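You operate a simulated robot arm through the tools that you are given. There is no shell and no other tool.

You run a simulated robot arm. Do the job below in one go: nothing can be reset, and whatever is moved stays where it is left.

TASK
Tip the milk into the potatoes, mash them smooth and put the lid on.
Fine: jug and blue masher back, nothing spilt. Set down upright: cream milk jug, blue masher.
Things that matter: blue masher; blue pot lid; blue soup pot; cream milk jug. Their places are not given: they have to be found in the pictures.

The check looks at the end state, three seconds after you hand in, the way a careful person would. Anything else that was tipped, shoved, dropped, spilled or broken makes it a failure. A push-on lid holds only when it is set on centred and level and pressed home; a screw cap is set on level and turned clockwise until tight.

THE ROBOT
A 7-joint arm with a three-finger gripper, fixed in place. Base frame: the origin is on the floor under the middle of its stand, x ahead of it, y to its left, z up. Readings come in mm, rad, newtons and seconds.
With the tool pointing down near the work surface it reaches from about 500 to 940 mm from the base axis. Its first joint turns from -2.897 to 2.897 rad. Payload 2.69 kg.
Tool frame: the origin (TCP) lies between the finger pads and is the grasp point; the fingertips stand 29 mm ahead of it; z points along the fingers, y is the line along which they close. The gripper opens to 120 mm; its body begins 78 mm behind the TCP.
Orientation is that of the tool frame in the base frame, as [roll, pitch, yaw] about the fixed x, y, z axes, in that order (R = Rz(yaw) Ry(pitch) Rx(roll)). With the fingers straight down and closing along the base's y, the tool's x points along the base's -x, its y along +y and its z along -z.

THE INTERFACE
- The arm moves only by the tool arm_command. Its argument "commands" is one flat list of numbers, 7 for each row, row after row: the shift along the tool's x, y, z in m, then the turn, a rotation vector about the tool's x, y, z in rad, then the finger opening in m, from 0 to 0.12. In form: [tx, ty, tz, wx, wy, wz, fingers, tx, ty, tz, wx, wy, wz, fingers, ...]. A call has 1 to 20 rows; each row shifts and turns the commanded pose from where the row before left it, along the tool's axes as they then stand. Each row takes 0.2 s and may step no farther than 50 mm and 0.15 rad from the row before; otherwise, or with a gripper value out of range, the whole call is refused. Where a pose cannot be reached the arm comes as near as it can. A force on the tool above 40 N (or 10 N above the force at the start of the call, whichever is more), or a blocked arm, ends the call early, and 0.2 s more pass. The fingers move at their own pace (about 40 mm/s each) and stop on an object; they squeeze with about 28 N. The grip force told is the motor's: it shows also when the fingers shut on nothing. Time passes only in rows, and 0.2 s behind the last, so rows that do not move let the fingers close. The reply holds the time, the measured pose of the TCP, the force on the tool along the base axes, the opening and the grip force, in the units named above and with some noise, with the torque about the TCP (base axes, N m) and any sound that the robot's microphone picked up, and new pictures: "views" is both (left out), scene, wrist or none.
- Cameras (640 x 400 px; columns grow to the right, rows downward): "scene" is fixed at [63.4, -498.2, 1382.4]; the picture's right is [0.59, -0.80, 0.00], its down [-0.43, -0.32, -0.84] and it looks along [0.68, 0.50, -0.54] (base axes); focal length 337 px, centre (320, 200). "wrist" rides on the gripper at [63, 0, -104] in the tool frame; the picture's right is [0.00, 1.00, 0.00], its down [-0.83, 0.00, -0.56] and it looks along [-0.56, 0.00, 0.83] (tool axes); focal length 275 px, centre (320, 200).
- slide_trunk(by): slides the trunk up (or, below 0, down) by that many mm; the arm rides with it, the base frame stays. It gives what a move gives, with no picture.
- locate(camera, pixels): there is no depth. For up to 12 entries [column, row, z] of the newest picture of that camera ("zoom" is the newest enlarged one), the place [x, y] in the base frame at which the ray of that pixel passes the height z, good to about 2 mm, but the place of the scene camera against the robot may be out by one fixed shift of up to 18 mm in any direction. The clock stands still meanwhile.
- enlarge(camera, box): a new picture of the part [left, top, right, bottom] of that camera's present view, enlarged. The clock stands still meanwhile.
- sign_off(): hands the job in; it is judged then, once.

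Unless the task says otherwise, let go and move clear before handing in.

The tools are called after "Emit:" as name(argument=value, ...) on one line, values as JSON. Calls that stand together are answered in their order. arm_command: Moves the arm, as the interface text tells. Its arguments: {"type":"object","properties":{"commands":{"type":"array","items":{"type":"number"}},"views":{"type":"string","enum":["both","scene","wrist","none"]}},"required":["commands"]} The other tools are called the same way: slide_trunk (by) moves the trunk up or down; locate (camera, pixels) gives the place at which the rays of pixels pass given heights; enlarge (camera, box) takes an enlarged picture of a part of a camera's view; sign_off () hands the job in.

At the start:

```text
time: 0.0
ee_pos: [461.8, -21.2, 1176.0]
orientation: [-3.123, -0.008, 3.123]
ft_force: [0.4, 0.2, -0.2]
torque: [0.0, -0.01, 0.02]
gripper_width: 119.9
grasp_force: 0.0
trunk travel left (down, up): [-588.0, 25.0]
```

scene: 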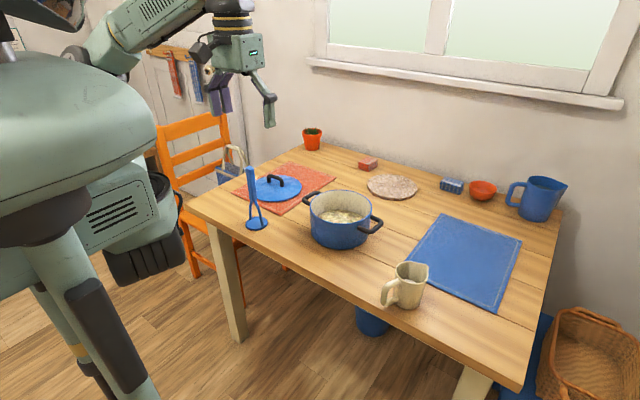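
wrist: 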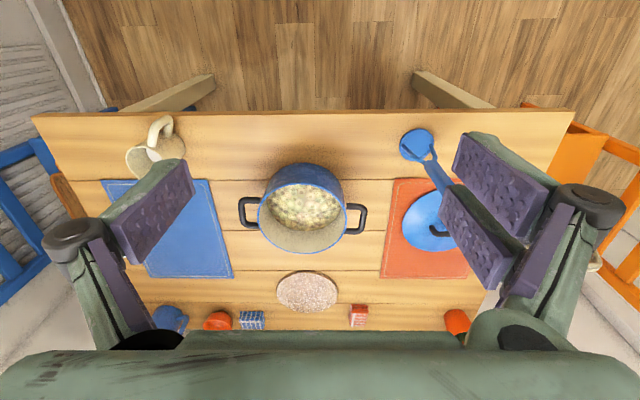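

The scene picture shows the masher standing at about (256,200), the lid on the red mat at (277,187), the pot at (340,218) and the cream jug at (407,285). I'll look closer before moving.

Emit:
enlarge(camera="scene", box=[220, 140, 460, 320])

Emit:
enlarge(camera="wrist", box=[90, 90, 500, 346])

Emit:
locate(camera="wrist", pixels=[[33, 115, 750], [573, 110, 750], [417, 143, 750], [303, 190, 750], [428, 222, 750], [155, 155, 750], [103, 181, 750], [306, 290, 750]])

Emit:
locate(camera="scene", pixels=[[190, 209, 750], [521, 391, 750], [257, 224, 750], [340, 240, 750], [277, 190, 750], [405, 303, 750], [445, 213, 750], [392, 187, 750]])

```text
2.22 times, centred on (340, 230) of scene
```

zoom: 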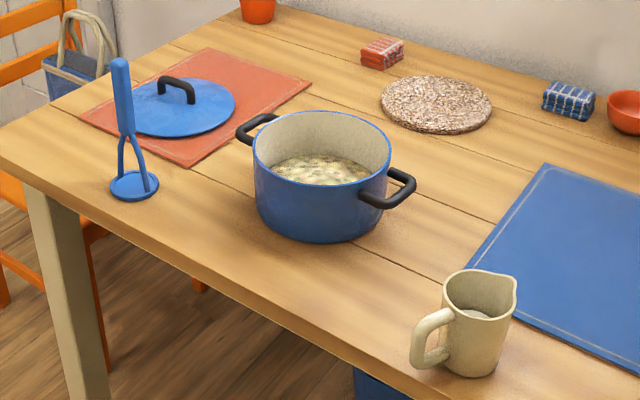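

```text
1.56 times, centred on (295, 218) of wrist
```

zoom: 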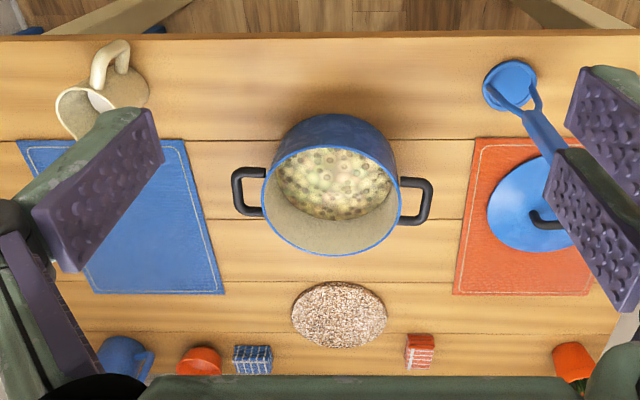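

```text
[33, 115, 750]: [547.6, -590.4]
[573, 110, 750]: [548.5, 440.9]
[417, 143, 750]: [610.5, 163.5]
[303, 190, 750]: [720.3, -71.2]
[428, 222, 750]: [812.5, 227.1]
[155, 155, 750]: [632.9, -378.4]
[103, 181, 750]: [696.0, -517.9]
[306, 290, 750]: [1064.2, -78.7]
```

```text
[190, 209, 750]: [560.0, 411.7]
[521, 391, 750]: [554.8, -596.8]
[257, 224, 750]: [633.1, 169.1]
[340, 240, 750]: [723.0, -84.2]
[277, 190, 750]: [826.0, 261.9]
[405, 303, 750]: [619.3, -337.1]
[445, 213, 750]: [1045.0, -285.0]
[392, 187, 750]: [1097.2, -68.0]
```

The wrist view looks over the whole table: jug at (150,155), pot at (303,205), masher at (417,143). I'll move over towards the jug for a closer, parallax-rich view that also gives me the table height.

Emit:
arm_command(commands=[-0.005, -0.035, 0.015, 0, 0, 0, 0.12, -0.005, -0.035, 0.015, 0, 0, 0, 0.12, -0.005, -0.035, 0.015, 0, 0, 0, 0.12, -0.005, -0.035, 0.015, 0, 0, 0, 0.12, -0.005, -0.035, 0.015, 0, 0, 0, 0.12, -0.005, -0.035, 0.015, 0, 0, 0, 0.12, -0.005, -0.035, 0.015, 0, 0, 0, 0.12, -0.005, -0.035, 0.015, 0, 0, 0, 0.12, 0, 0, 0, 0, 0, 0, 0.12])

```text
time: 2.0
ee_pos: [496.0, -303.2, 1060.9]
orientation: [-3.125, -0.006, 3.121]
ft_force: [0.3, 0.0, -0.5]
torque: [0.0, 0.0, 0.0]
gripper_width: 119.8
grasp_force: 0.0
trunk travel left (down, up): [-588.0, 25.0]
```

scene: 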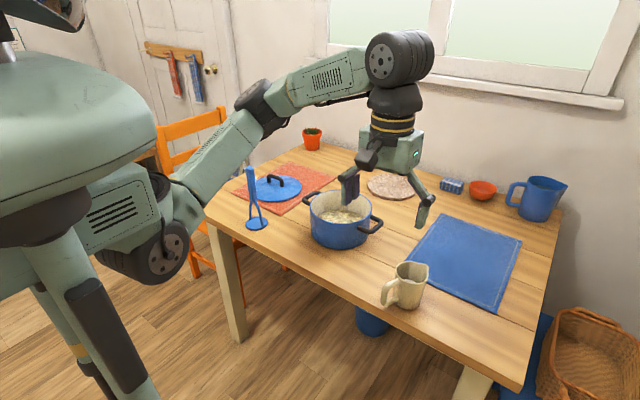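
wrist: 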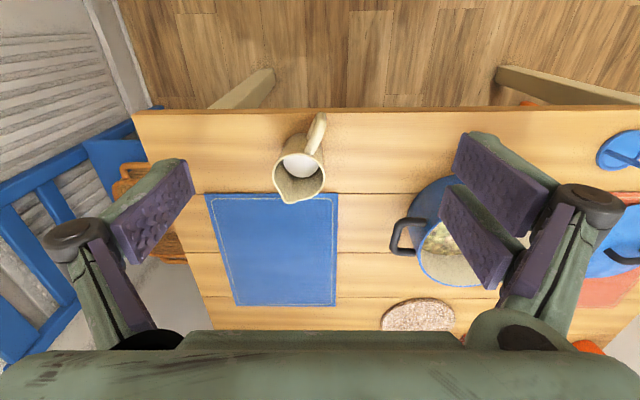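

The mat's corners now sit at (206,195) and (336,306) in the wrist view and the jug at (300,165). I'll enlarge and use locate to fix the table height and the jug's geometry.

Emit:
enlarge(camera="wrist", box=[220, 90, 380, 215])

Emit:
locate(camera="wrist", pixels=[[206, 195, 720], [206, 195, 735], [206, 195, 750], [206, 195, 765], [206, 195, 780], [133, 111, 750], [133, 111, 765], [337, 193, 750], [336, 306, 750], [235, 306, 750]])

```text
3.20 times, centred on (300, 152) of wrist
```

zoom: 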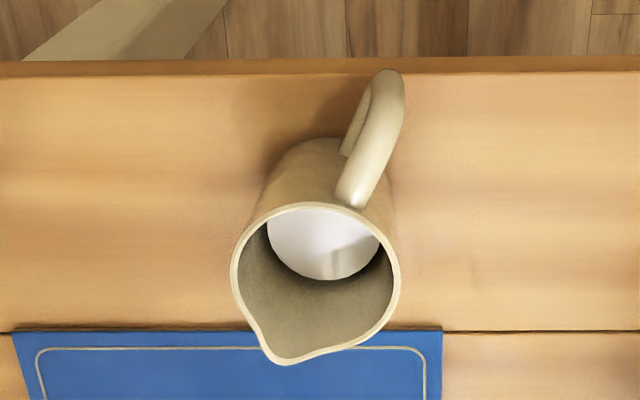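

```text
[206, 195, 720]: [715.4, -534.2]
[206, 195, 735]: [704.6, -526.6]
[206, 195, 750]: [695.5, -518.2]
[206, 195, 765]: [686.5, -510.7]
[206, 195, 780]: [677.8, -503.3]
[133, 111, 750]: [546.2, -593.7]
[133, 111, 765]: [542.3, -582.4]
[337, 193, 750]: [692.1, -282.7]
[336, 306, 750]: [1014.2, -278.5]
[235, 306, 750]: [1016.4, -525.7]
```

Both wrist views agree at z=750, so the table top is at about 750 mm. Next I'll locate the jug's rim pixels (zoom (232,275), (400,275), (283,362), (316,204)) at a few heights.

Emit:
locate(camera="zoom", pixels=[[232, 275, 850], [400, 275, 850], [283, 362, 850], [316, 204, 850], [232, 275, 880], [400, 275, 880], [283, 362, 880], [316, 204, 880], [388, 72, 850], [355, 200, 850], [320, 137, 750], [262, 200, 750]])

Emit:
locate(camera="scene", pixels=[[395.5, 267, 850], [428.4, 267, 850], [395.5, 267, 880], [428.4, 267, 880], [412, 309, 750], [396, 300, 750], [421, 307, 750], [444, 213, 750], [522, 245, 750], [494, 311, 750], [408, 262, 750]])

Emit:
enlarge(camera="scene", box=[370, 245, 450, 320])

```text
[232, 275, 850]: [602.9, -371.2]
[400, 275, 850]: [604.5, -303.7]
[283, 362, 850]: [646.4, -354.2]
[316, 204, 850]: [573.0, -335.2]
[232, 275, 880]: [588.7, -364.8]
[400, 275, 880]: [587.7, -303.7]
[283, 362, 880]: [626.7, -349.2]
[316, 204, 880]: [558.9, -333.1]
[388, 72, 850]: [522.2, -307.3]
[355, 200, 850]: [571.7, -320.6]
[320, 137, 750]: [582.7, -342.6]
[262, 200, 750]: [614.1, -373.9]
```

```text
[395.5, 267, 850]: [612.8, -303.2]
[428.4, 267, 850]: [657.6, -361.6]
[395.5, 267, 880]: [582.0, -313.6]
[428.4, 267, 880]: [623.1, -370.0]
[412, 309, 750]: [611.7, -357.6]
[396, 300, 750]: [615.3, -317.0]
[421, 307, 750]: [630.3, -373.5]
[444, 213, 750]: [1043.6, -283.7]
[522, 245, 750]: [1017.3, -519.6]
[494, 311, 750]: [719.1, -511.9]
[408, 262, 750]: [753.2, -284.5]
```

```text
5.33 times, centred on (410, 282) of scene
```

zoom: 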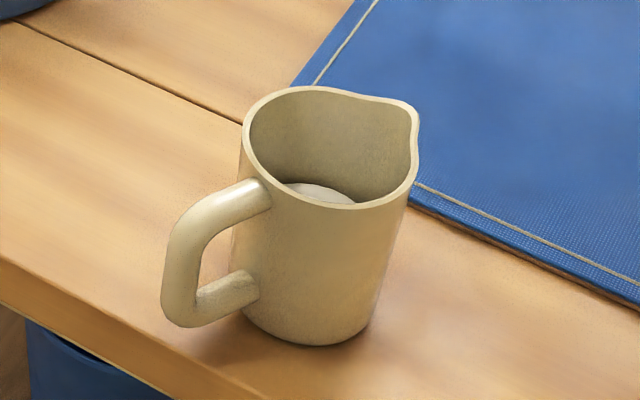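

The jug's rim is about 65 mm wide with its handle toward the robot (-x) and its spout away. I'll go lower and slightly sideways for a second view so I can triangulate its height and centre.

Emit:
arm_command(commands=[0, -0.02, 0.04, 0, 0, 0, 0.12, 0, -0.02, 0.04, 0, 0, 0, 0.12, 0, -0.02, 0.04, 0, 0, 0, 0.12, 0, 0, 0, 0, 0, 0, 0.12], views="wrist")

```text
time: 3.0
ee_pos: [492.6, -364.0, 943.7]
orientation: [-3.122, -0.006, 3.121]
ft_force: [-0.7, -0.4, -0.4]
torque: [0.02, 0.0, -0.01]
gripper_width: 120.2
grasp_force: 0.0
trunk travel left (down, up): [-588.0, 25.0]
```

wrist: 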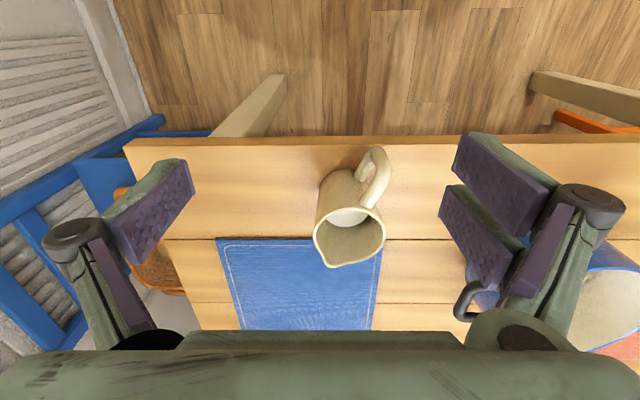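

Emit:
enlarge(camera="wrist", box=[270, 135, 430, 280])

```text
2.76 times, centred on (350, 208) of wrist
```

zoom: 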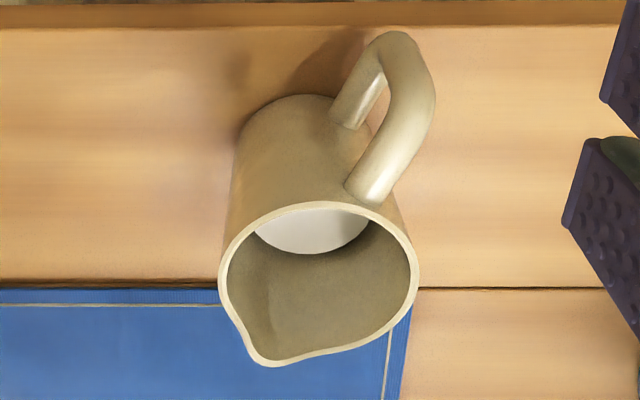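

The rim now spans zoom (220,280) to (419,285), with the spout tip at (265,365) and the body bottom edge at (300,95). I'll locate these to triangulate against the first view.

Emit:
locate(camera="zoom", pixels=[[265, 365, 850], [265, 365, 870], [312, 203, 850], [312, 203, 870], [220, 280, 850], [220, 280, 870], [419, 285, 850], [419, 285, 870], [300, 95, 750], [236, 140, 750], [395, 32, 820], [432, 95, 850]])

```text
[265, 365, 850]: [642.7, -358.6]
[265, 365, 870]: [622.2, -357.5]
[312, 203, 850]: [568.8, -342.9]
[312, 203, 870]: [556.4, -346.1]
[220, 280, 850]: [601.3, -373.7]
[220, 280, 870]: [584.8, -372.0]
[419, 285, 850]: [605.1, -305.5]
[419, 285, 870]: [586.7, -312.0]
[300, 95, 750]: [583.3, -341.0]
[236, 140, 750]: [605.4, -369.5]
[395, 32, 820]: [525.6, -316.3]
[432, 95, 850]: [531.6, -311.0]
```

The jug axis is near (606,-338), its rim is about 68 mm across at z≈845, and its spout-handle axis runs about -22° from x. Next I'll tour to the pot, lifting first.

Emit:
arm_command(commands=[-0.01, 0.03, -0.03, 0, 0, 0, 0.12, -0.01, 0.03, -0.03, 0, 0, 0, 0.12, -0.01, 0.03, -0.03, 0, 0, 0, 0.12, -0.01, 0.03, -0.02, 0, 0, 0, 0.12, -0.01, 0.03, 0, 0, 0, 0, 0.12, -0.01, 0.03, 0, 0, 0, 0, 0.12, -0.01, 0.03, 0, 0, 0, 0, 0.12, -0.01, 0.03, 0, 0, 0, 0, 0.12, -0.01, 0.03, 0, 0, 0, 0, 0.12, -0.01, 0.02, 0, 0, 0, 0, 0.12, 0, 0, 0, 0, 0, 0, 0.12], views="wrist")

```text
time: 5.4
ee_pos: [598.8, -75.9, 1044.6]
orientation: [-3.124, -0.007, 3.122]
ft_force: [0.6, 0.8, -1.0]
torque: [-0.01, -0.03, 0.01]
gripper_width: 120.1
grasp_force: 0.0
trunk travel left (down, up): [-588.0, 25.0]
```

wrist: 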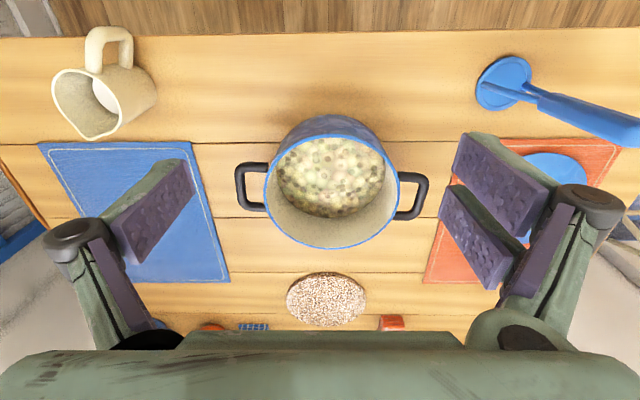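

Emit:
enlarge(camera="wrist", box=[220, 105, 440, 255])

Emit:
locate(camera="wrist", pixels=[[264, 190, 850], [399, 190, 850], [331, 138, 850], [331, 249, 850], [264, 190, 880], [399, 190, 880], [331, 138, 880], [331, 249, 880], [331, 115, 750], [503, 83, 750], [503, 83, 760]])

```text
2.67 times, centred on (330, 180) of wrist
```

zoom: 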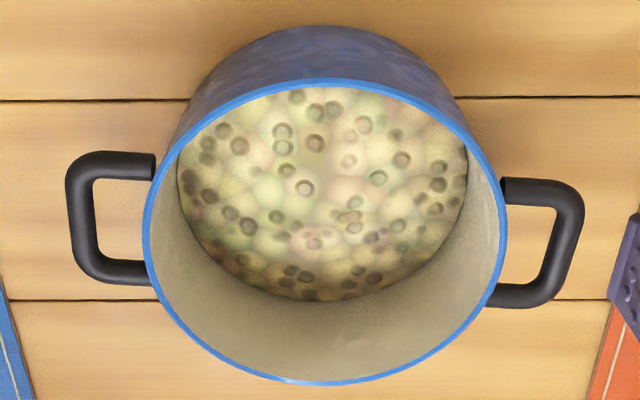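

```text
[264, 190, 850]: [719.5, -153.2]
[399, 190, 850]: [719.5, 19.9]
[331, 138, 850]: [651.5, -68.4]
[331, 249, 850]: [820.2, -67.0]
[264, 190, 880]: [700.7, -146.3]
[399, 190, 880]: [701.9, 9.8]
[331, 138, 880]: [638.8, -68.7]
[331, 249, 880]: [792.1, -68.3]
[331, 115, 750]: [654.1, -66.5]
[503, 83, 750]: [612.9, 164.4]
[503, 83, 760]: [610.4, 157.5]
```

The pot's centre is near (737,-67), its outer diameter is about 171 mm and its rim is at z≈848; lumpy potatoes show inside. Next I'll look at the masher and lid on the left.

Emit:
arm_command(commands=[0.01, 0.04, 0, 0, 0, 0, 0.12, 0.01, 0.04, 0, 0, 0, 0, 0.12, 0.01, 0.04, 0, 0, 0, 0, 0.12, 0.01, 0.04, 0, 0, 0, 0, 0.12, 0.01, 0.04, 0, 0, 0, 0, 0.12, 0.01, 0.04, 0, 0, 0, 0, 0.12, 0, 0, 0, 0, 0, 0, 0.12], views="wrist")

```text
time: 7.0
ee_pos: [542.7, 165.3, 1039.5]
orientation: [-3.124, -0.006, 3.122]
ft_force: [-0.1, 0.4, -0.2]
torque: [-0.03, 0.01, 0.01]
gripper_width: 120.0
grasp_force: 0.0
trunk travel left (down, up): [-588.0, 25.0]
```

wrist: 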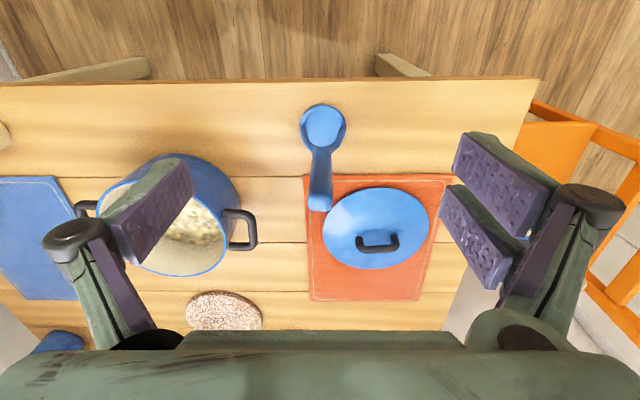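

Emit:
enlarge(camera="wrist", box=[280, 90, 440, 290])

Emit:
enlarge(camera="scene", box=[225, 145, 325, 240])

Emit:
locate(camera="wrist", pixels=[[323, 128, 750], [323, 104, 750], [323, 153, 750], [299, 128, 750], [347, 128, 750], [319, 205, 950], [319, 205, 980], [323, 229, 756], [429, 229, 756], [377, 187, 756], [377, 270, 756]])

```text
2.00 times, centred on (360, 190) of wrist
```

zoom: 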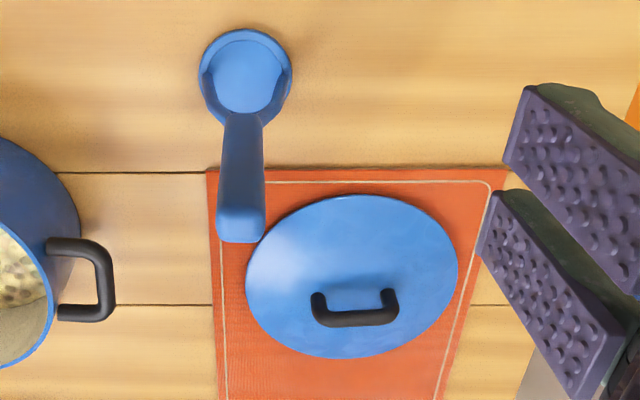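

```text
4.21 times, centred on (275, 192) of scene
```

zoom: 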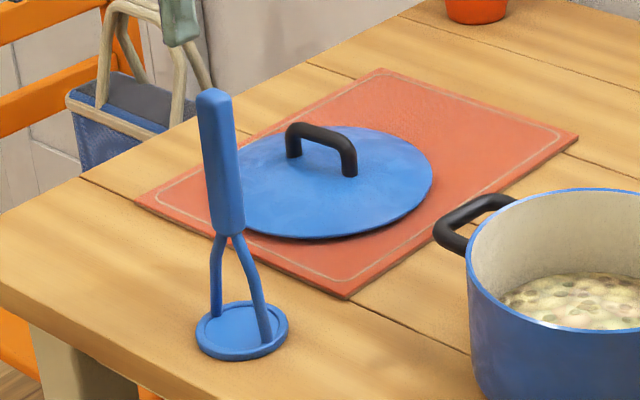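

```text
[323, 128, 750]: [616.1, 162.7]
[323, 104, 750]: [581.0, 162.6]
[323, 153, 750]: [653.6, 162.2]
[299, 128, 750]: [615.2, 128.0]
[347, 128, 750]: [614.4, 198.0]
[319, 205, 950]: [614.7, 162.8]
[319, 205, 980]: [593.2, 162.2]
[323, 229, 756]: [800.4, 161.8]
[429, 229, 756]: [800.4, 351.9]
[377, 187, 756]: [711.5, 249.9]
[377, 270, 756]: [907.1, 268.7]
```

The masher's disc is centred near (616,163), about 70 mm across, with its handle top at z≈946. The lid is near (809,257) with its handle bar along y. First I'll go above the jug, level the tool and align the closing axis across the spout line.

Emit:
arm_command(commands=[-0.0049, -0.0387, 0, -0.018, -0.006, -0.019, 0.12, -0.0049, -0.0387, 0, 0, 0, 0, 0.12, -0.0049, -0.0387, 0, 0, 0, 0, 0.12, -0.0049, -0.0387, 0, 0, 0, 0, 0.12, -0.0049, -0.0387, 0, 0, 0, 0, 0.12, -0.0049, -0.0387, 0, 0, 0, 0, 0.12, -0.0049, -0.0387, 0, 0, 0, 0, 0.12, -0.0049, -0.0387, 0, 0, 0, 0, 0.12, -0.0049, -0.0387, 0, 0, 0, 0, 0.12, -0.0049, -0.0387, 0, 0, 0, 0, 0.12, -0.0049, -0.0387, 0, 0, 0, 0, 0.12, -0.0049, -0.0387, 0, 0, 0, 0, 0.12, -0.0049, -0.0387, 0, 0, 0, 0, 0.12, 0, 0, 0.01, 0, 0, 0.128, 0.12, 0, 0, 0.02, 0, 0, 0.128, 0.12, 0, 0, 0.02, 0, 0, 0.128, 0.12, 0, 0, 0.01, 0, 0, 0, 0.12, 0, 0, 0, 0, 0, 0, 0.12])

```text
time: 10.8
ee_pos: [606.8, -337.2, 982.7]
orientation: [-3.14, -0.002, 2.756]
ft_force: [-0.1, 0.1, -0.7]
torque: [0.0, 0.03, 0.01]
gripper_width: 120.0
grasp_force: 0.1
trunk travel left (down, up): [-588.0, 25.0]
```

scene: 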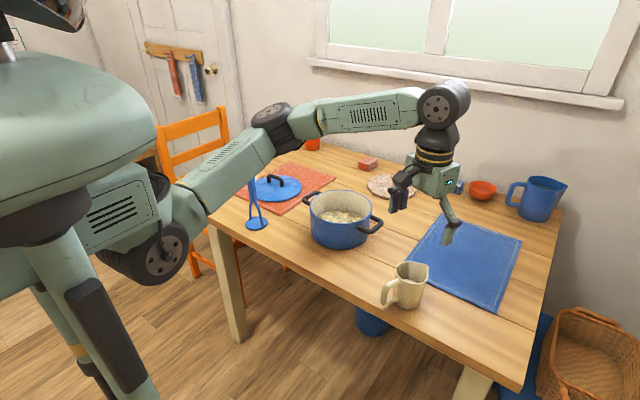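
wrist: 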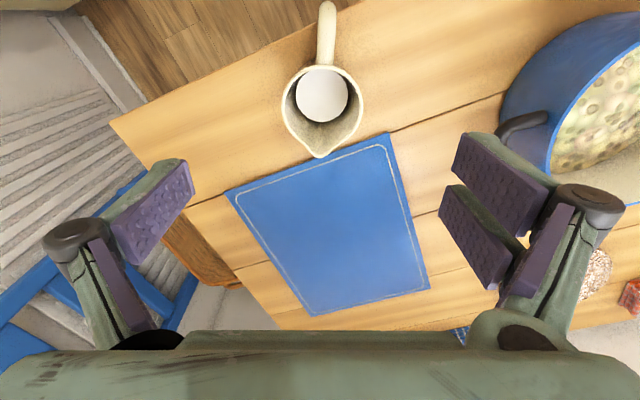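

The jug is now symmetric about column 321 in the wrist view: handle at (325,30), spout at (320,157). I'll check the rim position in this view.

Emit:
enlarge(camera="wrist", box=[260, 0, 390, 165])

Emit:
locate(camera="wrist", pixels=[[282, 105, 845], [363, 105, 845], [322, 66, 845], [320, 158, 845], [322, 66, 855], [320, 158, 855], [326, 3, 830]])

```text
2.42 times, centred on (325, 82) of wrist
```

zoom: 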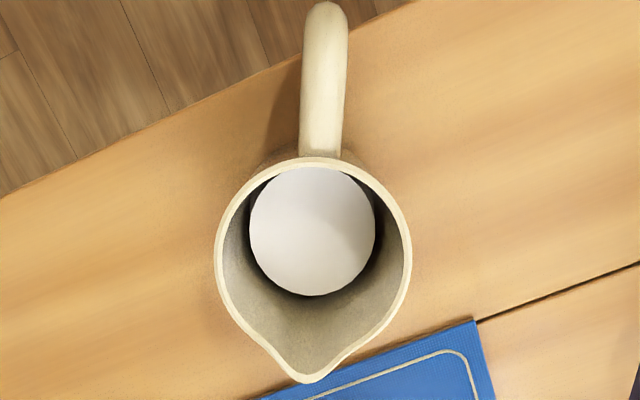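

```text
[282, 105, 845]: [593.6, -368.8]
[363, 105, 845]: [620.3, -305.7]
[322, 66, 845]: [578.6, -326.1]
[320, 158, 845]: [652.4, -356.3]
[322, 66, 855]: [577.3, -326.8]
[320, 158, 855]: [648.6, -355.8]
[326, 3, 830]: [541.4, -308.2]
```

The jug centre is near (608,-338), right under the TCP. Before grasping I'll rehearse the pouring motion empty-handed and high up to check that the arm can reach it: move over the pot, then yaw.

Emit:
arm_command(commands=[0, 0, -0.04, 0, 0, 0, 0.12, 0, 0, -0.04, 0, 0, 0, 0.12, -0.0039, 0.04, 0, 0, 0, 0, 0.12, -0.0039, 0.04, 0, 0, 0, 0, 0.12, -0.0039, 0.04, 0, 0, 0, 0, 0.12, -0.0039, 0.04, 0, 0, 0, 0, 0.12, -0.0039, 0.04, 0, 0, 0, 0, 0.12, -0.0039, 0.04, 0, 0, 0, 0, 0.12, -0.0039, 0.04, 0, 0, 0, 0, 0.12, -0.0039, 0.04, 0, 0, 0, 0, 0.12, 0, 0, 0, 0, 0, 0.13, 0.12, 0, 0, 0, 0, 0, 0.13, 0.12, 0, 0, 0, 0, 0, 0.13, 0.12, 0, 0, 0, 0, 0, 0.13, 0.12, 0, 0, 0, 0, 0, 0.13, 0.12, 0, 0, 0, 0, 0, 0.13, 0.12, 0, 0, 0, 0, 0, 0.13, 0.12, 0, 0, 0, 0, 0, 0.13, 0.12, 0, 0, 0, 0, 0, 0, 0.12], views="scene")

```text
time: 14.8
ee_pos: [579.6, -155.9, 1008.2]
orientation: [-3.141, 0.002, 1.719]
ft_force: [-0.4, -0.3, 0.4]
torque: [-0.03, -0.02, 0.01]
gripper_width: 120.0
grasp_force: 0.1
out of reach, approached as far as the arm can: row 13, 14, 15, 16, 17, 18
trunk travel left (down, up): [-588.0, 25.0]
```

scene: 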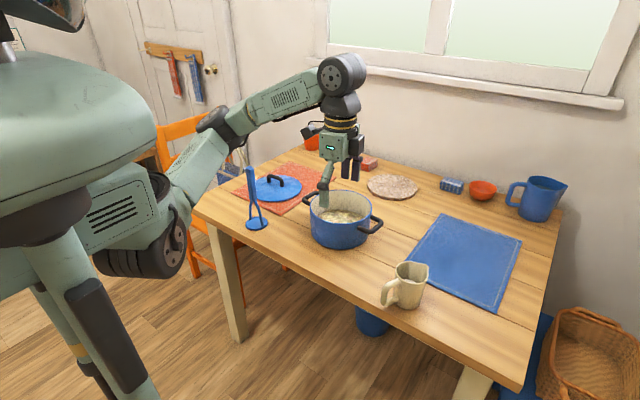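

The positive yaw direction runs out (rows 13-18), so the wrist has its range on the other side. I'll rehearse by turning the opposite way (spout swinging counter-clockwise to about 150°).

Emit:
arm_command(commands=[0, 0, 0, 0, 0, -0.13, 0.12, 0, 0, 0, 0, 0, -0.13, 0.12, 0, 0, 0, 0, 0, -0.13, 0.12, 0, 0, 0, 0, 0, -0.13, 0.12, 0, 0, 0, 0, 0, -0.13, 0.12, 0, 0, 0, 0, 0, -0.13, 0.12, 0, 0, 0, 0, 0, -0.13, 0.12, 0, 0, 0, 0, 0, -0.13, 0.12, 0, 0, 0, 0, 0, -0.15, 0.12, 0, 0, 0, 0, 0, -0.15, 0.12, 0, 0, 0, 0, 0, -0.15, 0.12, 0, 0, 0, 0, 0, -0.15, 0.12, 0, 0, 0, 0, 0, -0.15, 0.12, 0, 0, 0, 0, 0, -0.15, 0.12, 0, 0, 0, 0, 0, -0.15, 0.12, 0, 0, 0, 0, 0, -0.15, 0.12, 0, 0, 0, 0, 0, -0.15, 0.12, 0, 0, 0, 0, 0, -0.15, 0.12, 0, 0, 0, 0, 0, -0.15, 0.12, 0, 0, 0, 0, 0, 0, 0.12], views="none")

Emit:
arm_command(commands=[0, 0, 0, 0, 0, -0.15, 0.12, 0, 0, 0, 0, 0, -0.15, 0.12, 0, 0, 0, 0, 0, -0.15, 0.12, 0, 0, 0, 0, 0, -0.15, 0.12, 0, 0, 0, 0, 0, -0.15, 0.12, 0, 0, 0, 0, 0, -0.15, 0.12, 0, 0, 0, 0, 0, -0.15, 0.12, 0, 0, 0, 0, 0, -0.15, 0.12, 0, 0, 0, 0, 0, -0.15, 0.12, 0, 0, 0, 0, 0, 0, 0.12], views="both")

```text
time: 19.0
ee_pos: [581.0, -156.6, 1008.5]
orientation: [3.139, 0.0, -1.874]
ft_force: [-0.2, -0.9, -0.2]
torque: [0.0, -0.02, 0.01]
gripper_width: 119.8
grasp_force: 0.1
trunk travel left (down, up): [-588.0, 25.0]
```

```text
time: 21.2
ee_pos: [580.7, -156.0, 1008.4]
orientation: [3.141, 0.003, -0.525]
ft_force: [-0.5, 0.6, -0.1]
torque: [-0.02, 0.02, -0.02]
gripper_width: 119.8
grasp_force: 0.0
trunk travel left (down, up): [-588.0, 25.0]
```

scene: 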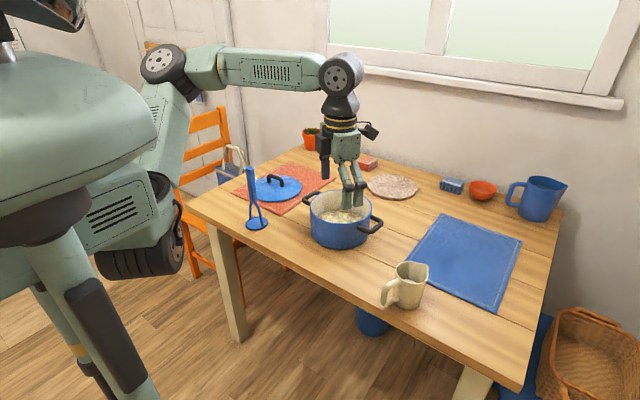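
wrist: 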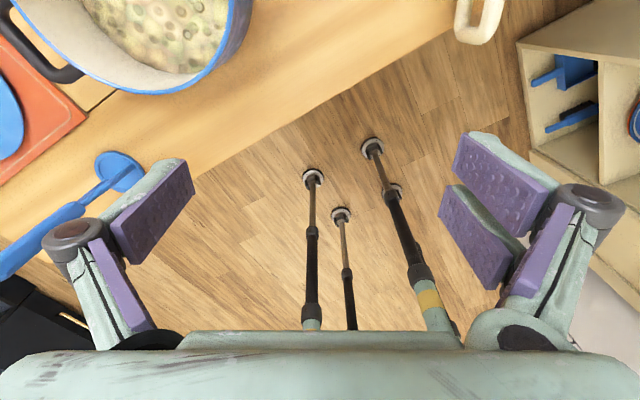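

Yaw -0.525 was reached cleanly. I'll rehearse the move over the pot and then the tilt.

Emit:
arm_command(commands=[0.0234, -0.031, 0, 0, 0, 0, 0.12, 0.0234, -0.031, 0, 0, 0, 0, 0.12, 0.0234, -0.031, 0, 0, 0, 0, 0.12, 0.0234, -0.031, 0, 0, 0, 0, 0.12, 0.0234, -0.031, 0, 0, 0, 0, 0.12, 0, 0, 0, 0, 0.13, 0, 0.12, 0, 0, 0, 0, 0.13, 0, 0.12, 0, 0, 0, 0, 0.13, 0, 0.12, 0, 0, 0, 0, 0.13, 0, 0.12, 0, 0, 0, 0, 0.13, 0, 0.12, 0, 0, 0, 0, 0.13, 0, 0.12, 0, 0, 0, 0, 0.13, 0, 0.12, 0, 0, 0, 0, 0.13, 0, 0.12, 0, 0, 0, 0, 0.13, 0, 0.12, 0, 0, 0, 0, 0.13, 0, 0.12, 0, 0, 0, 0, 0.13, 0, 0.12, 0, 0, 0, 0, 0.13, 0, 0.12, 0, 0, 0, 0, 0, 0, 0.12], views="both")

```text
time: 25.0
ee_pos: [759.8, -81.2, 1008.2]
orientation: [-3.12, -1.562, -0.552]
ft_force: [0.0, -0.2, -0.4]
torque: [-0.02, 0.02, 0.03]
gripper_width: 120.0
grasp_force: 0.1
trunk travel left (down, up): [-588.0, 25.0]
```

scene: 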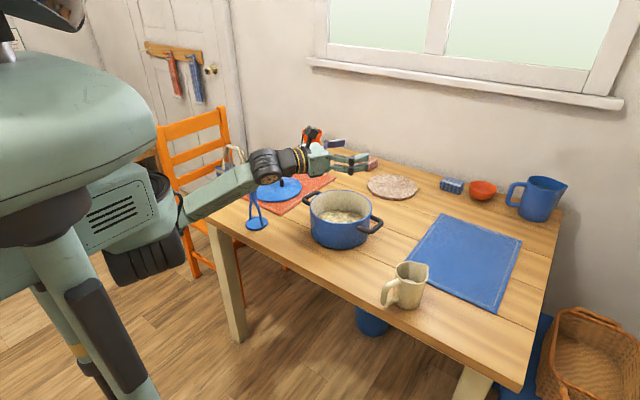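
wrist: 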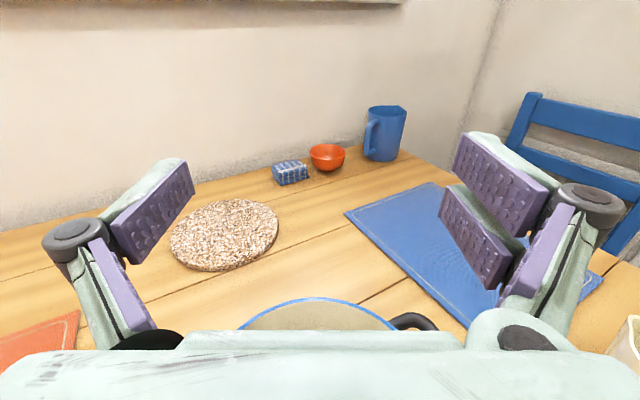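

The 90° tilt is reachable, but the forearm passes close to the masher at (256,170). I'll swing the approach azimuth to +20° (rotation about the vertical, which is the tool's x here) to keep clear, then test more tilt.

Emit:
arm_command(commands=[0, 0, 0, 0.125, 0, 0, 0.12, 0, 0, 0, 0.125, 0, 0, 0.12, 0, 0, 0, 0.125, 0, 0, 0.12, 0, 0, 0, 0.125, 0, 0, 0.12, 0, 0, 0, 0.125, 0, 0, 0.12, 0, 0, 0, 0.125, 0, 0, 0.12, 0, 0, 0, 0.125, 0, 0, 0.12, 0, 0, 0, 0, 0, 0, 0.12], views="both")

```text
time: 26.8
ee_pos: [760.0, -81.8, 1009.2]
orientation: [-3.029, -1.559, -0.452]
ft_force: [-0.6, 0.3, 0.0]
torque: [0.02, -0.01, 0.03]
gripper_width: 119.9
grasp_force: 0.0
out of reach, approached as far as the arm can: row 2, 3, 4, 5, 6, 7
trunk travel left (down, up): [-588.0, 25.0]
```

scene: 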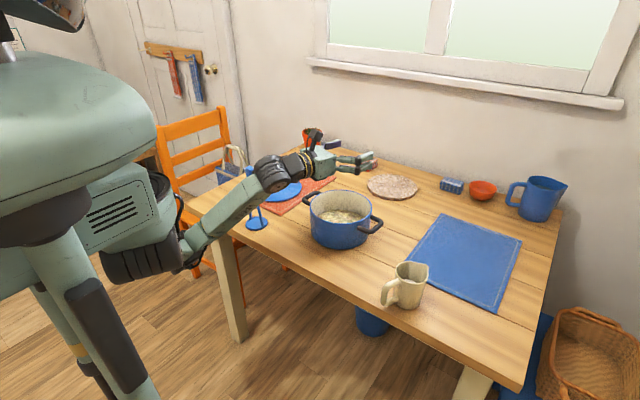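
wrist: 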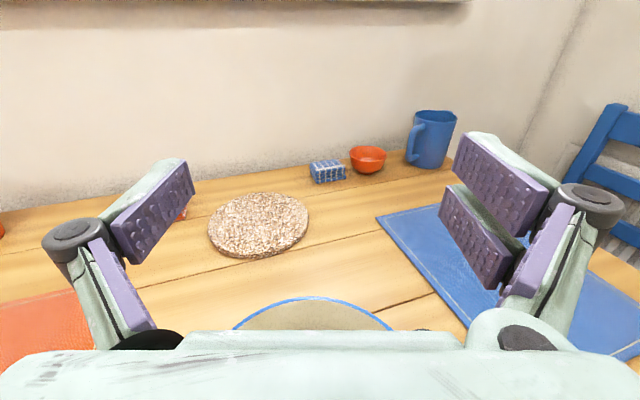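

The heading got to about -19° and the masher, at (257,222), is untouched. I'll test extra tilt from here (to about 110°).

Emit:
arm_command(commands=[0, 0, 0, 0, 0.12, 0, 0.12, 0, 0, 0, 0, 0.12, 0, 0.12, 0, 0, 0, 0, 0.12, 0, 0.12, 0, 0, 0, 0, 0.12, 0, 0.12, 0, 0, 0, 0, 0, 0, 0.12], views="scene")

```text
time: 28.0
ee_pos: [759.0, -82.1, 1008.6]
orientation: [-0.003, -1.102, 2.804]
ft_force: [0.4, -0.9, -0.5]
torque: [-0.01, 0.01, 0.01]
gripper_width: 120.1
grasp_force: 0.1
trunk travel left (down, up): [-588.0, 25.0]
```

scene: 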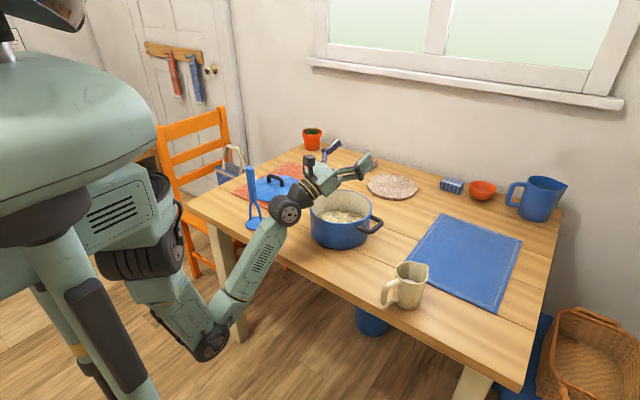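

A tilt of about 117° works at heading -19°, and the force readings stay near zero. I'll reverse the rehearsal: untilt, then turn back towards the jug.

Emit:
arm_command(commands=[0, 0, 0, 0, -0.136, 0, 0.12, 0, 0, 0, 0, -0.136, 0, 0.12, 0, 0, 0, 0, -0.136, 0, 0.12, 0, 0, 0, 0, -0.136, 0, 0.12, 0, 0, 0, 0, -0.136, 0, 0.12, 0, 0, 0, 0, -0.136, 0, 0.12, 0, 0, 0, 0, -0.136, 0, 0.12, 0, 0, 0, 0, -0.136, 0, 0.12, 0, 0, 0, 0, -0.136, 0, 0.12, 0, 0, 0, 0, -0.136, 0, 0.12, 0, 0, 0, 0, -0.136, 0, 0.12, 0, 0, 0, 0, -0.136, 0, 0.12, 0, 0, 0, 0, -0.136, 0, 0.12, 0, 0, 0, 0, -0.136, 0, 0.12, 0, 0, 0, 0, -0.136, 0, 0.12, 0, 0, 0, 0, 0, 0, 0.12], views="scene")

```text
time: 31.4
ee_pos: [760.2, -83.0, 1008.3]
orientation: [-3.14, 0.002, -0.341]
ft_force: [0.2, 0.4, 1.3]
torque: [-0.02, 0.0, 0.0]
gripper_width: 120.2
grasp_force: 0.1
trunk travel left (down, up): [-588.0, 25.0]
```

scene: 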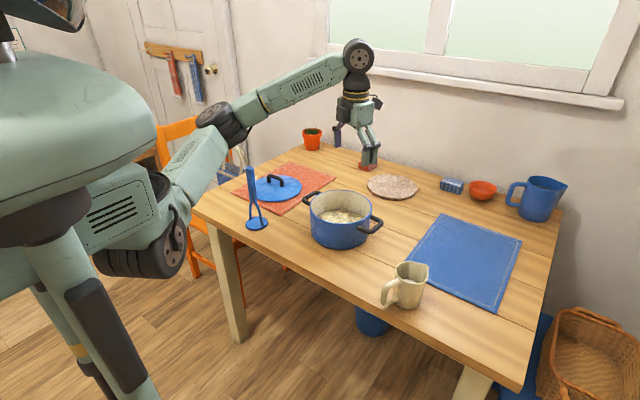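

Tool is down again at yaw -0.341, and nothing was disturbed. Now I'll move back above the jug and unwind the yaw.

Emit:
arm_command(commands=[-0.0073, 0.0364, 0, 0, 0, 0, 0.12, -0.0073, 0.0364, 0, 0, 0, 0, 0.12, -0.0073, 0.0364, 0, 0, 0, 0, 0.12, -0.0073, 0.0364, 0, 0, 0, 0, 0.12, -0.0073, 0.0364, 0, 0, 0, 0, 0.12, -0.0073, 0.0364, 0, 0, 0, 0, 0.12, -0.0073, 0.0364, 0, 0, 0, 0, 0.12, -0.0073, 0.0364, 0, 0, 0, 0, 0.12, 0, 0, 0, 0, 0, 0.145, 0.12, 0, 0, 0, 0, 0, 0.145, 0.12, 0, 0, 0, 0, 0, 0.145, 0.12, 0, 0, 0, 0, 0, 0.145, 0.12, 0, 0, 0, 0, 0, 0.145, 0.12, 0, 0, 0, 0, 0, 0.145, 0.12, 0, 0, 0, 0, 0, 0.145, 0.12, 0, 0, 0, 0, 0, 0.145, 0.12, 0, 0, 0, 0, 0, 0.145, 0.12, 0, 0, 0, 0, 0, 0.145, 0.12, 0, 0, 0, 0, 0, 0.145, 0.12], views="none")

Emit:
arm_command(commands=[0, 0, 0, 0, 0, 0.145, 0.12, 0, 0, 0, 0, 0, 0.145, 0.12, 0, 0, 0, 0, 0, 0.145, 0.12, 0, 0, 0, 0, 0, 0.145, 0.12, 0, 0, 0, 0, 0, 0.145, 0.12, 0, 0, 0, 0, 0, 0.145, 0.12, 0, 0, 0, 0, 0, 0.145, 0.12, 0, 0, 0, 0, 0, 0.145, 0.12, 0, 0, 0, 0, 0, 0.145, 0.12, 0, 0, 0, 0, 0, 0.145, 0.12, 0, 0, 0, 0, 0, 0.145, 0.12, 0, 0, 0, 0, 0, 0, 0.12], views="both")

```text
time: 35.4
ee_pos: [606.9, -335.3, 1009.2]
orientation: [-3.141, 0.001, -1.939]
ft_force: [0.3, -0.2, 0.5]
torque: [-0.02, 0.0, 0.0]
gripper_width: 120.1
grasp_force: 0.0
trunk travel left (down, up): [-588.0, 25.0]
```

```text
time: 38.0
ee_pos: [608.2, -337.7, 1009.7]
orientation: [3.139, 0.001, 2.749]
ft_force: [-0.3, -0.3, 0.0]
torque: [-0.01, -0.01, 0.03]
gripper_width: 119.8
grasp_force: 0.0
trunk travel left (down, up): [-588.0, 25.0]
```

scene: 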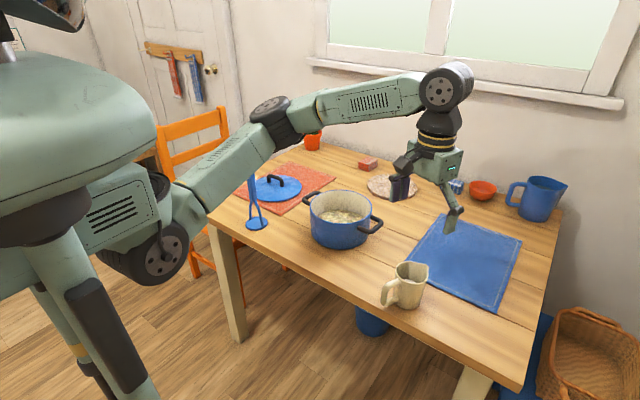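
wrist: 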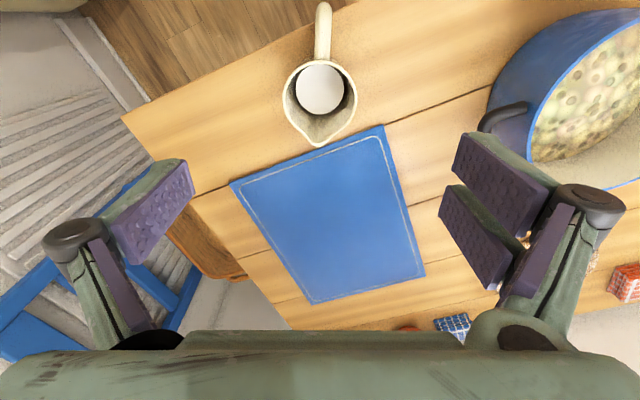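

Aligned above the jug again. I'll descend partway and check the fingers straddle it.

Emit:
arm_command(commands=[0, 0, 0.03, 0, 0, 0, 0.12, 0, 0, 0.03, 0, 0, 0, 0.12, 0, 0, 0.03, 0, 0, 0, 0.12, 0, 0, 0.03, 0, 0, 0, 0.12, 0, 0, 0.03, 0, 0, 0, 0.12, 0, 0, 0, 0, 0, 0, 0.12], views="both")

```text
time: 39.4
ee_pos: [607.4, -338.3, 857.4]
orientation: [3.14, 0.0, 2.752]
ft_force: [-0.3, -0.2, -0.1]
torque: [-0.02, 0.02, -0.01]
gripper_width: 120.1
grasp_force: 0.0
trunk travel left (down, up): [-588.0, 25.0]
```

scene: 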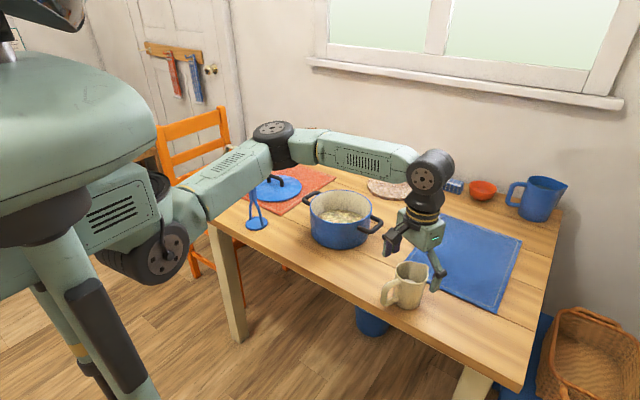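
wrist: 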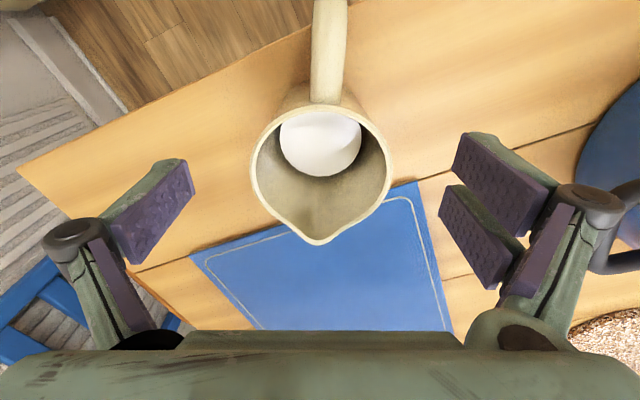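

The jug sits centred between the fingers (columns 250–392). I'll descend to grasp height (TCP z≈802) and close slowly.

Emit:
arm_command(commands=[0.003, 0, 0.02, 0, 0, 0, 0.12, 0, 0, 0.02, 0, 0, 0, 0.12, 0, 0, 0.015, 0, 0, 0, 0.12, 0, 0, 0, 0, 0, 0, 0.1, 0, 0, 0, 0, 0, 0, 0.08, 0, 0, 0, 0, 0, 0, 0.07, 0, 0, 0, 0, 0, 0, 0.06, 0, 0, 0, 0, 0, 0, 0.05, 0, 0, 0, 0, 0, 0, 0.04, 0, 0, 0, 0, 0, 0, 0.03, 0, 0, 0, 0, 0, 0, 0.03], views="both")

```text
time: 41.8
ee_pos: [605.3, -335.3, 802.1]
orientation: [3.139, 0.0, 2.753]
ft_force: [0.2, 0.1, -0.5]
torque: [-0.03, -0.02, -0.02]
gripper_width: 68.1
grasp_force: 27.9
trunk travel left (down, up): [-588.0, 25.0]
```

scene: 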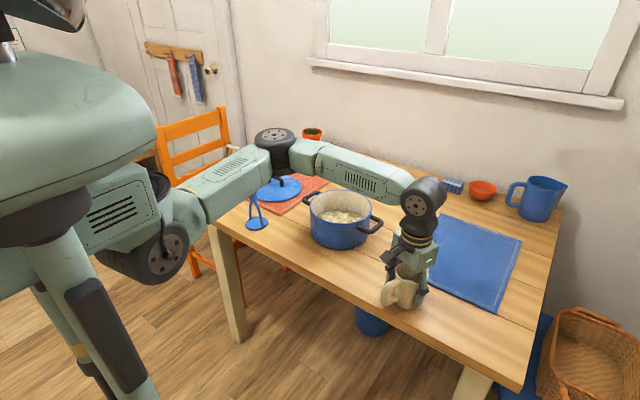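
wrist: 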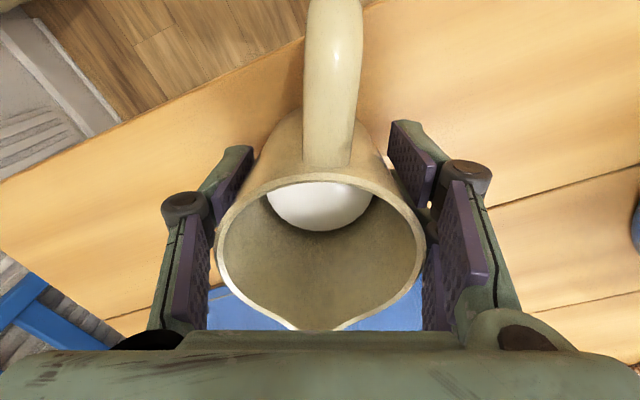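

The jug is gripped (68.1 mm, 27.9 N) with the TCP at (605.3,-335.3,802.1), yaw 2.753; I'll put it back at that same pose. Lifting slowly.

Emit:
arm_command(commands=[0, 0, -0.004, 0, 0, 0, 0.03, 0, 0, -0.008, 0, 0, 0, 0.03, 0, 0, -0.015, 0, 0, 0, 0.03, 0, 0, -0.02, 0, 0, 0, 0.03, 0, 0, 0, 0, 0, 0, 0.03], views="both")

```text
time: 43.0
ee_pos: [605.3, -334.3, 848.5]
orientation: [3.138, 0.002, 2.752]
ft_force: [0.4, 0.4, -2.1]
torque: [0.02, -0.06, 0.03]
gripper_width: 67.6
grasp_force: 28.3
trunk travel left (down, up): [-588.0, 25.0]
```

scene: 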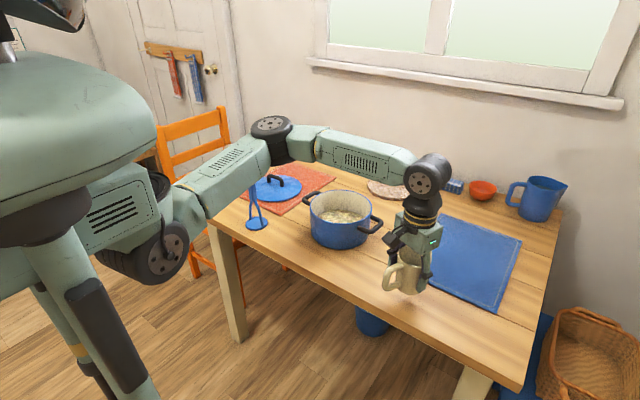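
wrist: 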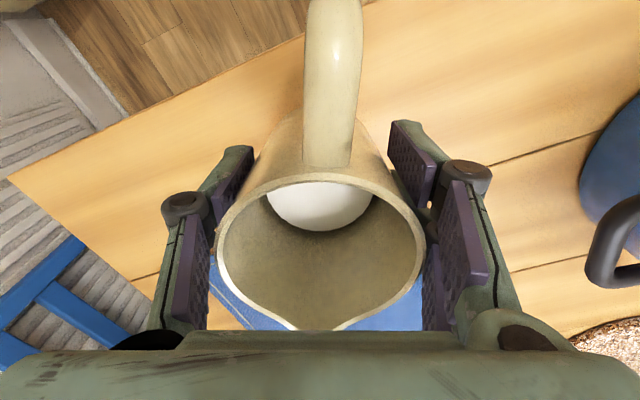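

Lift is clean (about 2 N load, grip 28 N). Raising to z≈1010 and starting the yaw turn counter-clockwise.

Emit:
arm_command(commands=[0, 0, -0.02, 0, 0, 0, 0.03, 0, 0, -0.025, 0, 0, 0, 0.03, 0, 0, -0.025, 0, 0, 0, 0.03, 0, 0, -0.025, 0, 0, 0, 0.03, 0, 0, -0.025, 0, 0, 0, 0.03, 0, 0, -0.025, 0, 0, 0, 0.03, 0, 0, -0.015, 0, 0, 0, 0.03, 0, 0, 0, 0, 0, -0.05, 0.03, 0, 0, 0, 0, 0, -0.1, 0.03, 0, 0, 0, 0, 0, -0.13, 0.03, 0, 0, 0, 0, 0, -0.13, 0.03, 0, 0, 0, 0, 0, -0.13, 0.03, 0, 0, 0, 0, 0, -0.13, 0.03, 0, 0, 0, 0, 0, -0.13, 0.03, 0, 0, 0, 0, 0, -0.13, 0.03, 0, 0, 0, 0, 0, -0.13, 0.03, 0, 0, 0, 0, 0, -0.13, 0.03, 0, 0, 0, 0, 0, -0.13, 0.03, 0, 0, 0, 0, 0, -0.13, 0.03, 0, 0, 0, 0, 0, -0.13, 0.03], views="none")

Emit:
arm_command(commands=[0, 0, 0, 0, 0, -0.13, 0.03, 0, 0, 0, 0, 0, -0.13, 0.03, 0, 0, 0, 0, 0, -0.13, 0.03, 0, 0, 0, 0, 0, -0.13, 0.03, 0, 0, 0, 0, 0, -0.13, 0.03, 0, 0, 0, 0, 0, -0.13, 0.03, 0, 0, 0, 0, 0, -0.13, 0.03, 0, 0, 0, 0, 0, -0.13, 0.03, 0, 0, 0, 0, 0, -0.13, 0.03, 0, 0, 0, 0, 0, -0.13, 0.03, 0, 0, 0, 0, 0, -0.13, 0.03, 0, 0, 0, 0, 0, -0.09, 0.03, 0, 0, 0, 0, 0, 0, 0.03], views="both")

```text
time: 47.2
ee_pos: [605.0, -335.1, 1008.9]
orientation: [3.14, 0.001, -1.95]
ft_force: [0.4, 0.5, -2.8]
torque: [0.02, 0.0, 0.0]
gripper_width: 68.0
grasp_force: 27.7
trunk travel left (down, up): [-588.0, 25.0]
```

```text
time: 50.0
ee_pos: [605.5, -333.7, 1011.2]
orientation: [-3.14, 0.0, -0.429]
ft_force: [0.6, -0.9, -3.4]
torque: [0.03, 0.03, -0.01]
gripper_width: 67.9
grasp_force: 27.6
trunk travel left (down, up): [-588.0, 25.0]
```

scene: 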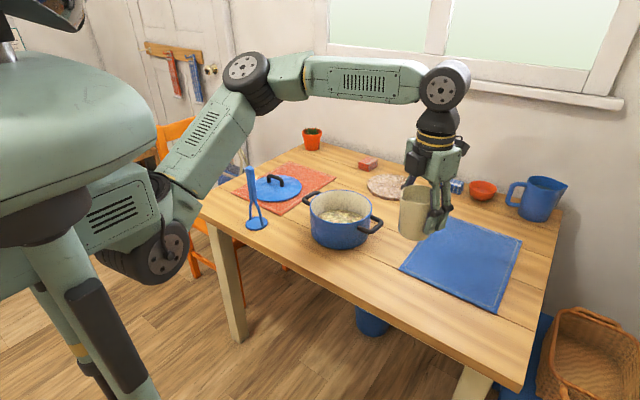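
wrist: 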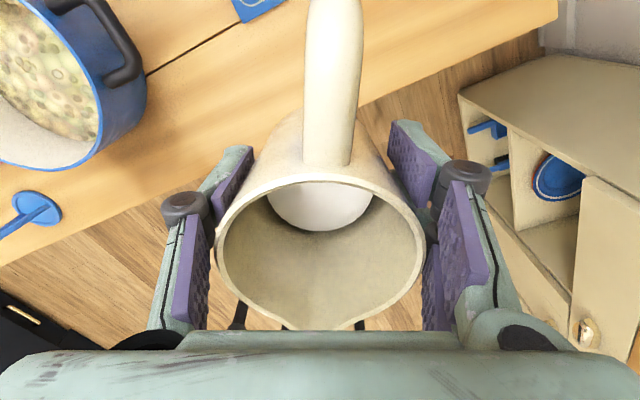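

The jug is level with its spout now facing the robot side (heading u ≈ -24.6°). I'll carry it gently to (801,-96) over the far side of the pot.

Emit:
arm_command(commands=[0.0033, -0.0124, 0, 0, 0, 0, 0.03, 0.0065, -0.0248, 0, 0, 0, 0, 0.03, 0.0065, -0.0248, 0, 0, 0, 0, 0.03, 0.0065, -0.0248, 0, 0, 0, 0, 0.03, 0.0065, -0.0248, 0, 0, 0, 0, 0.03, 0.0065, -0.0248, 0, 0, 0, 0, 0.03, 0.0065, -0.0248, 0, 0, 0, 0, 0.03, 0.0065, -0.0248, 0, 0, 0, 0, 0.03, 0.0065, -0.0248, 0, 0, 0, 0, 0.03, 0.0065, -0.0248, 0, 0, 0, 0, 0.03, 0.0065, -0.0248, 0, 0, 0, 0, 0.03, 0.0065, -0.0248, 0, 0, 0, 0, 0.03, 0.0033, -0.0124, 0, 0, 0, 0, 0.03, 0, 0, 0, 0, 0, 0, 0.03], views="both")

```text
time: 53.0
ee_pos: [801.3, -97.0, 1010.7]
orientation: [-3.139, 0.0, -0.431]
ft_force: [-0.6, 0.0, -2.7]
torque: [-0.02, 0.03, 0.01]
gripper_width: 67.6
grasp_force: 28.2
trunk travel left (down, up): [-588.0, 25.0]
```

scene: 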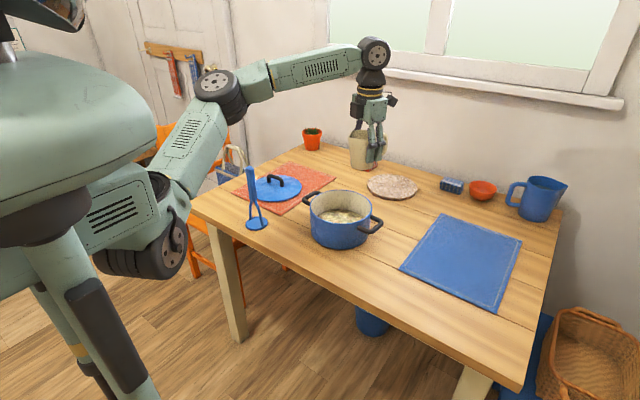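
wrist: 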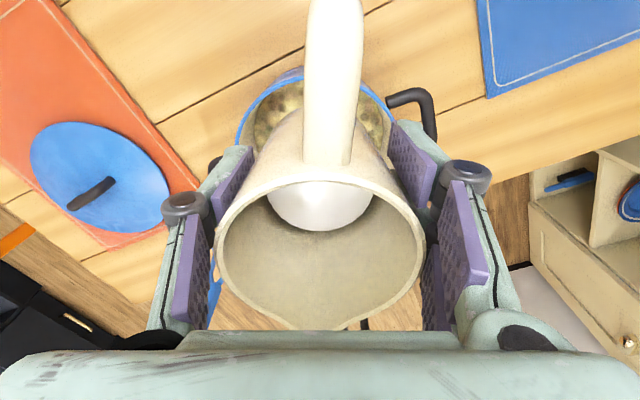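

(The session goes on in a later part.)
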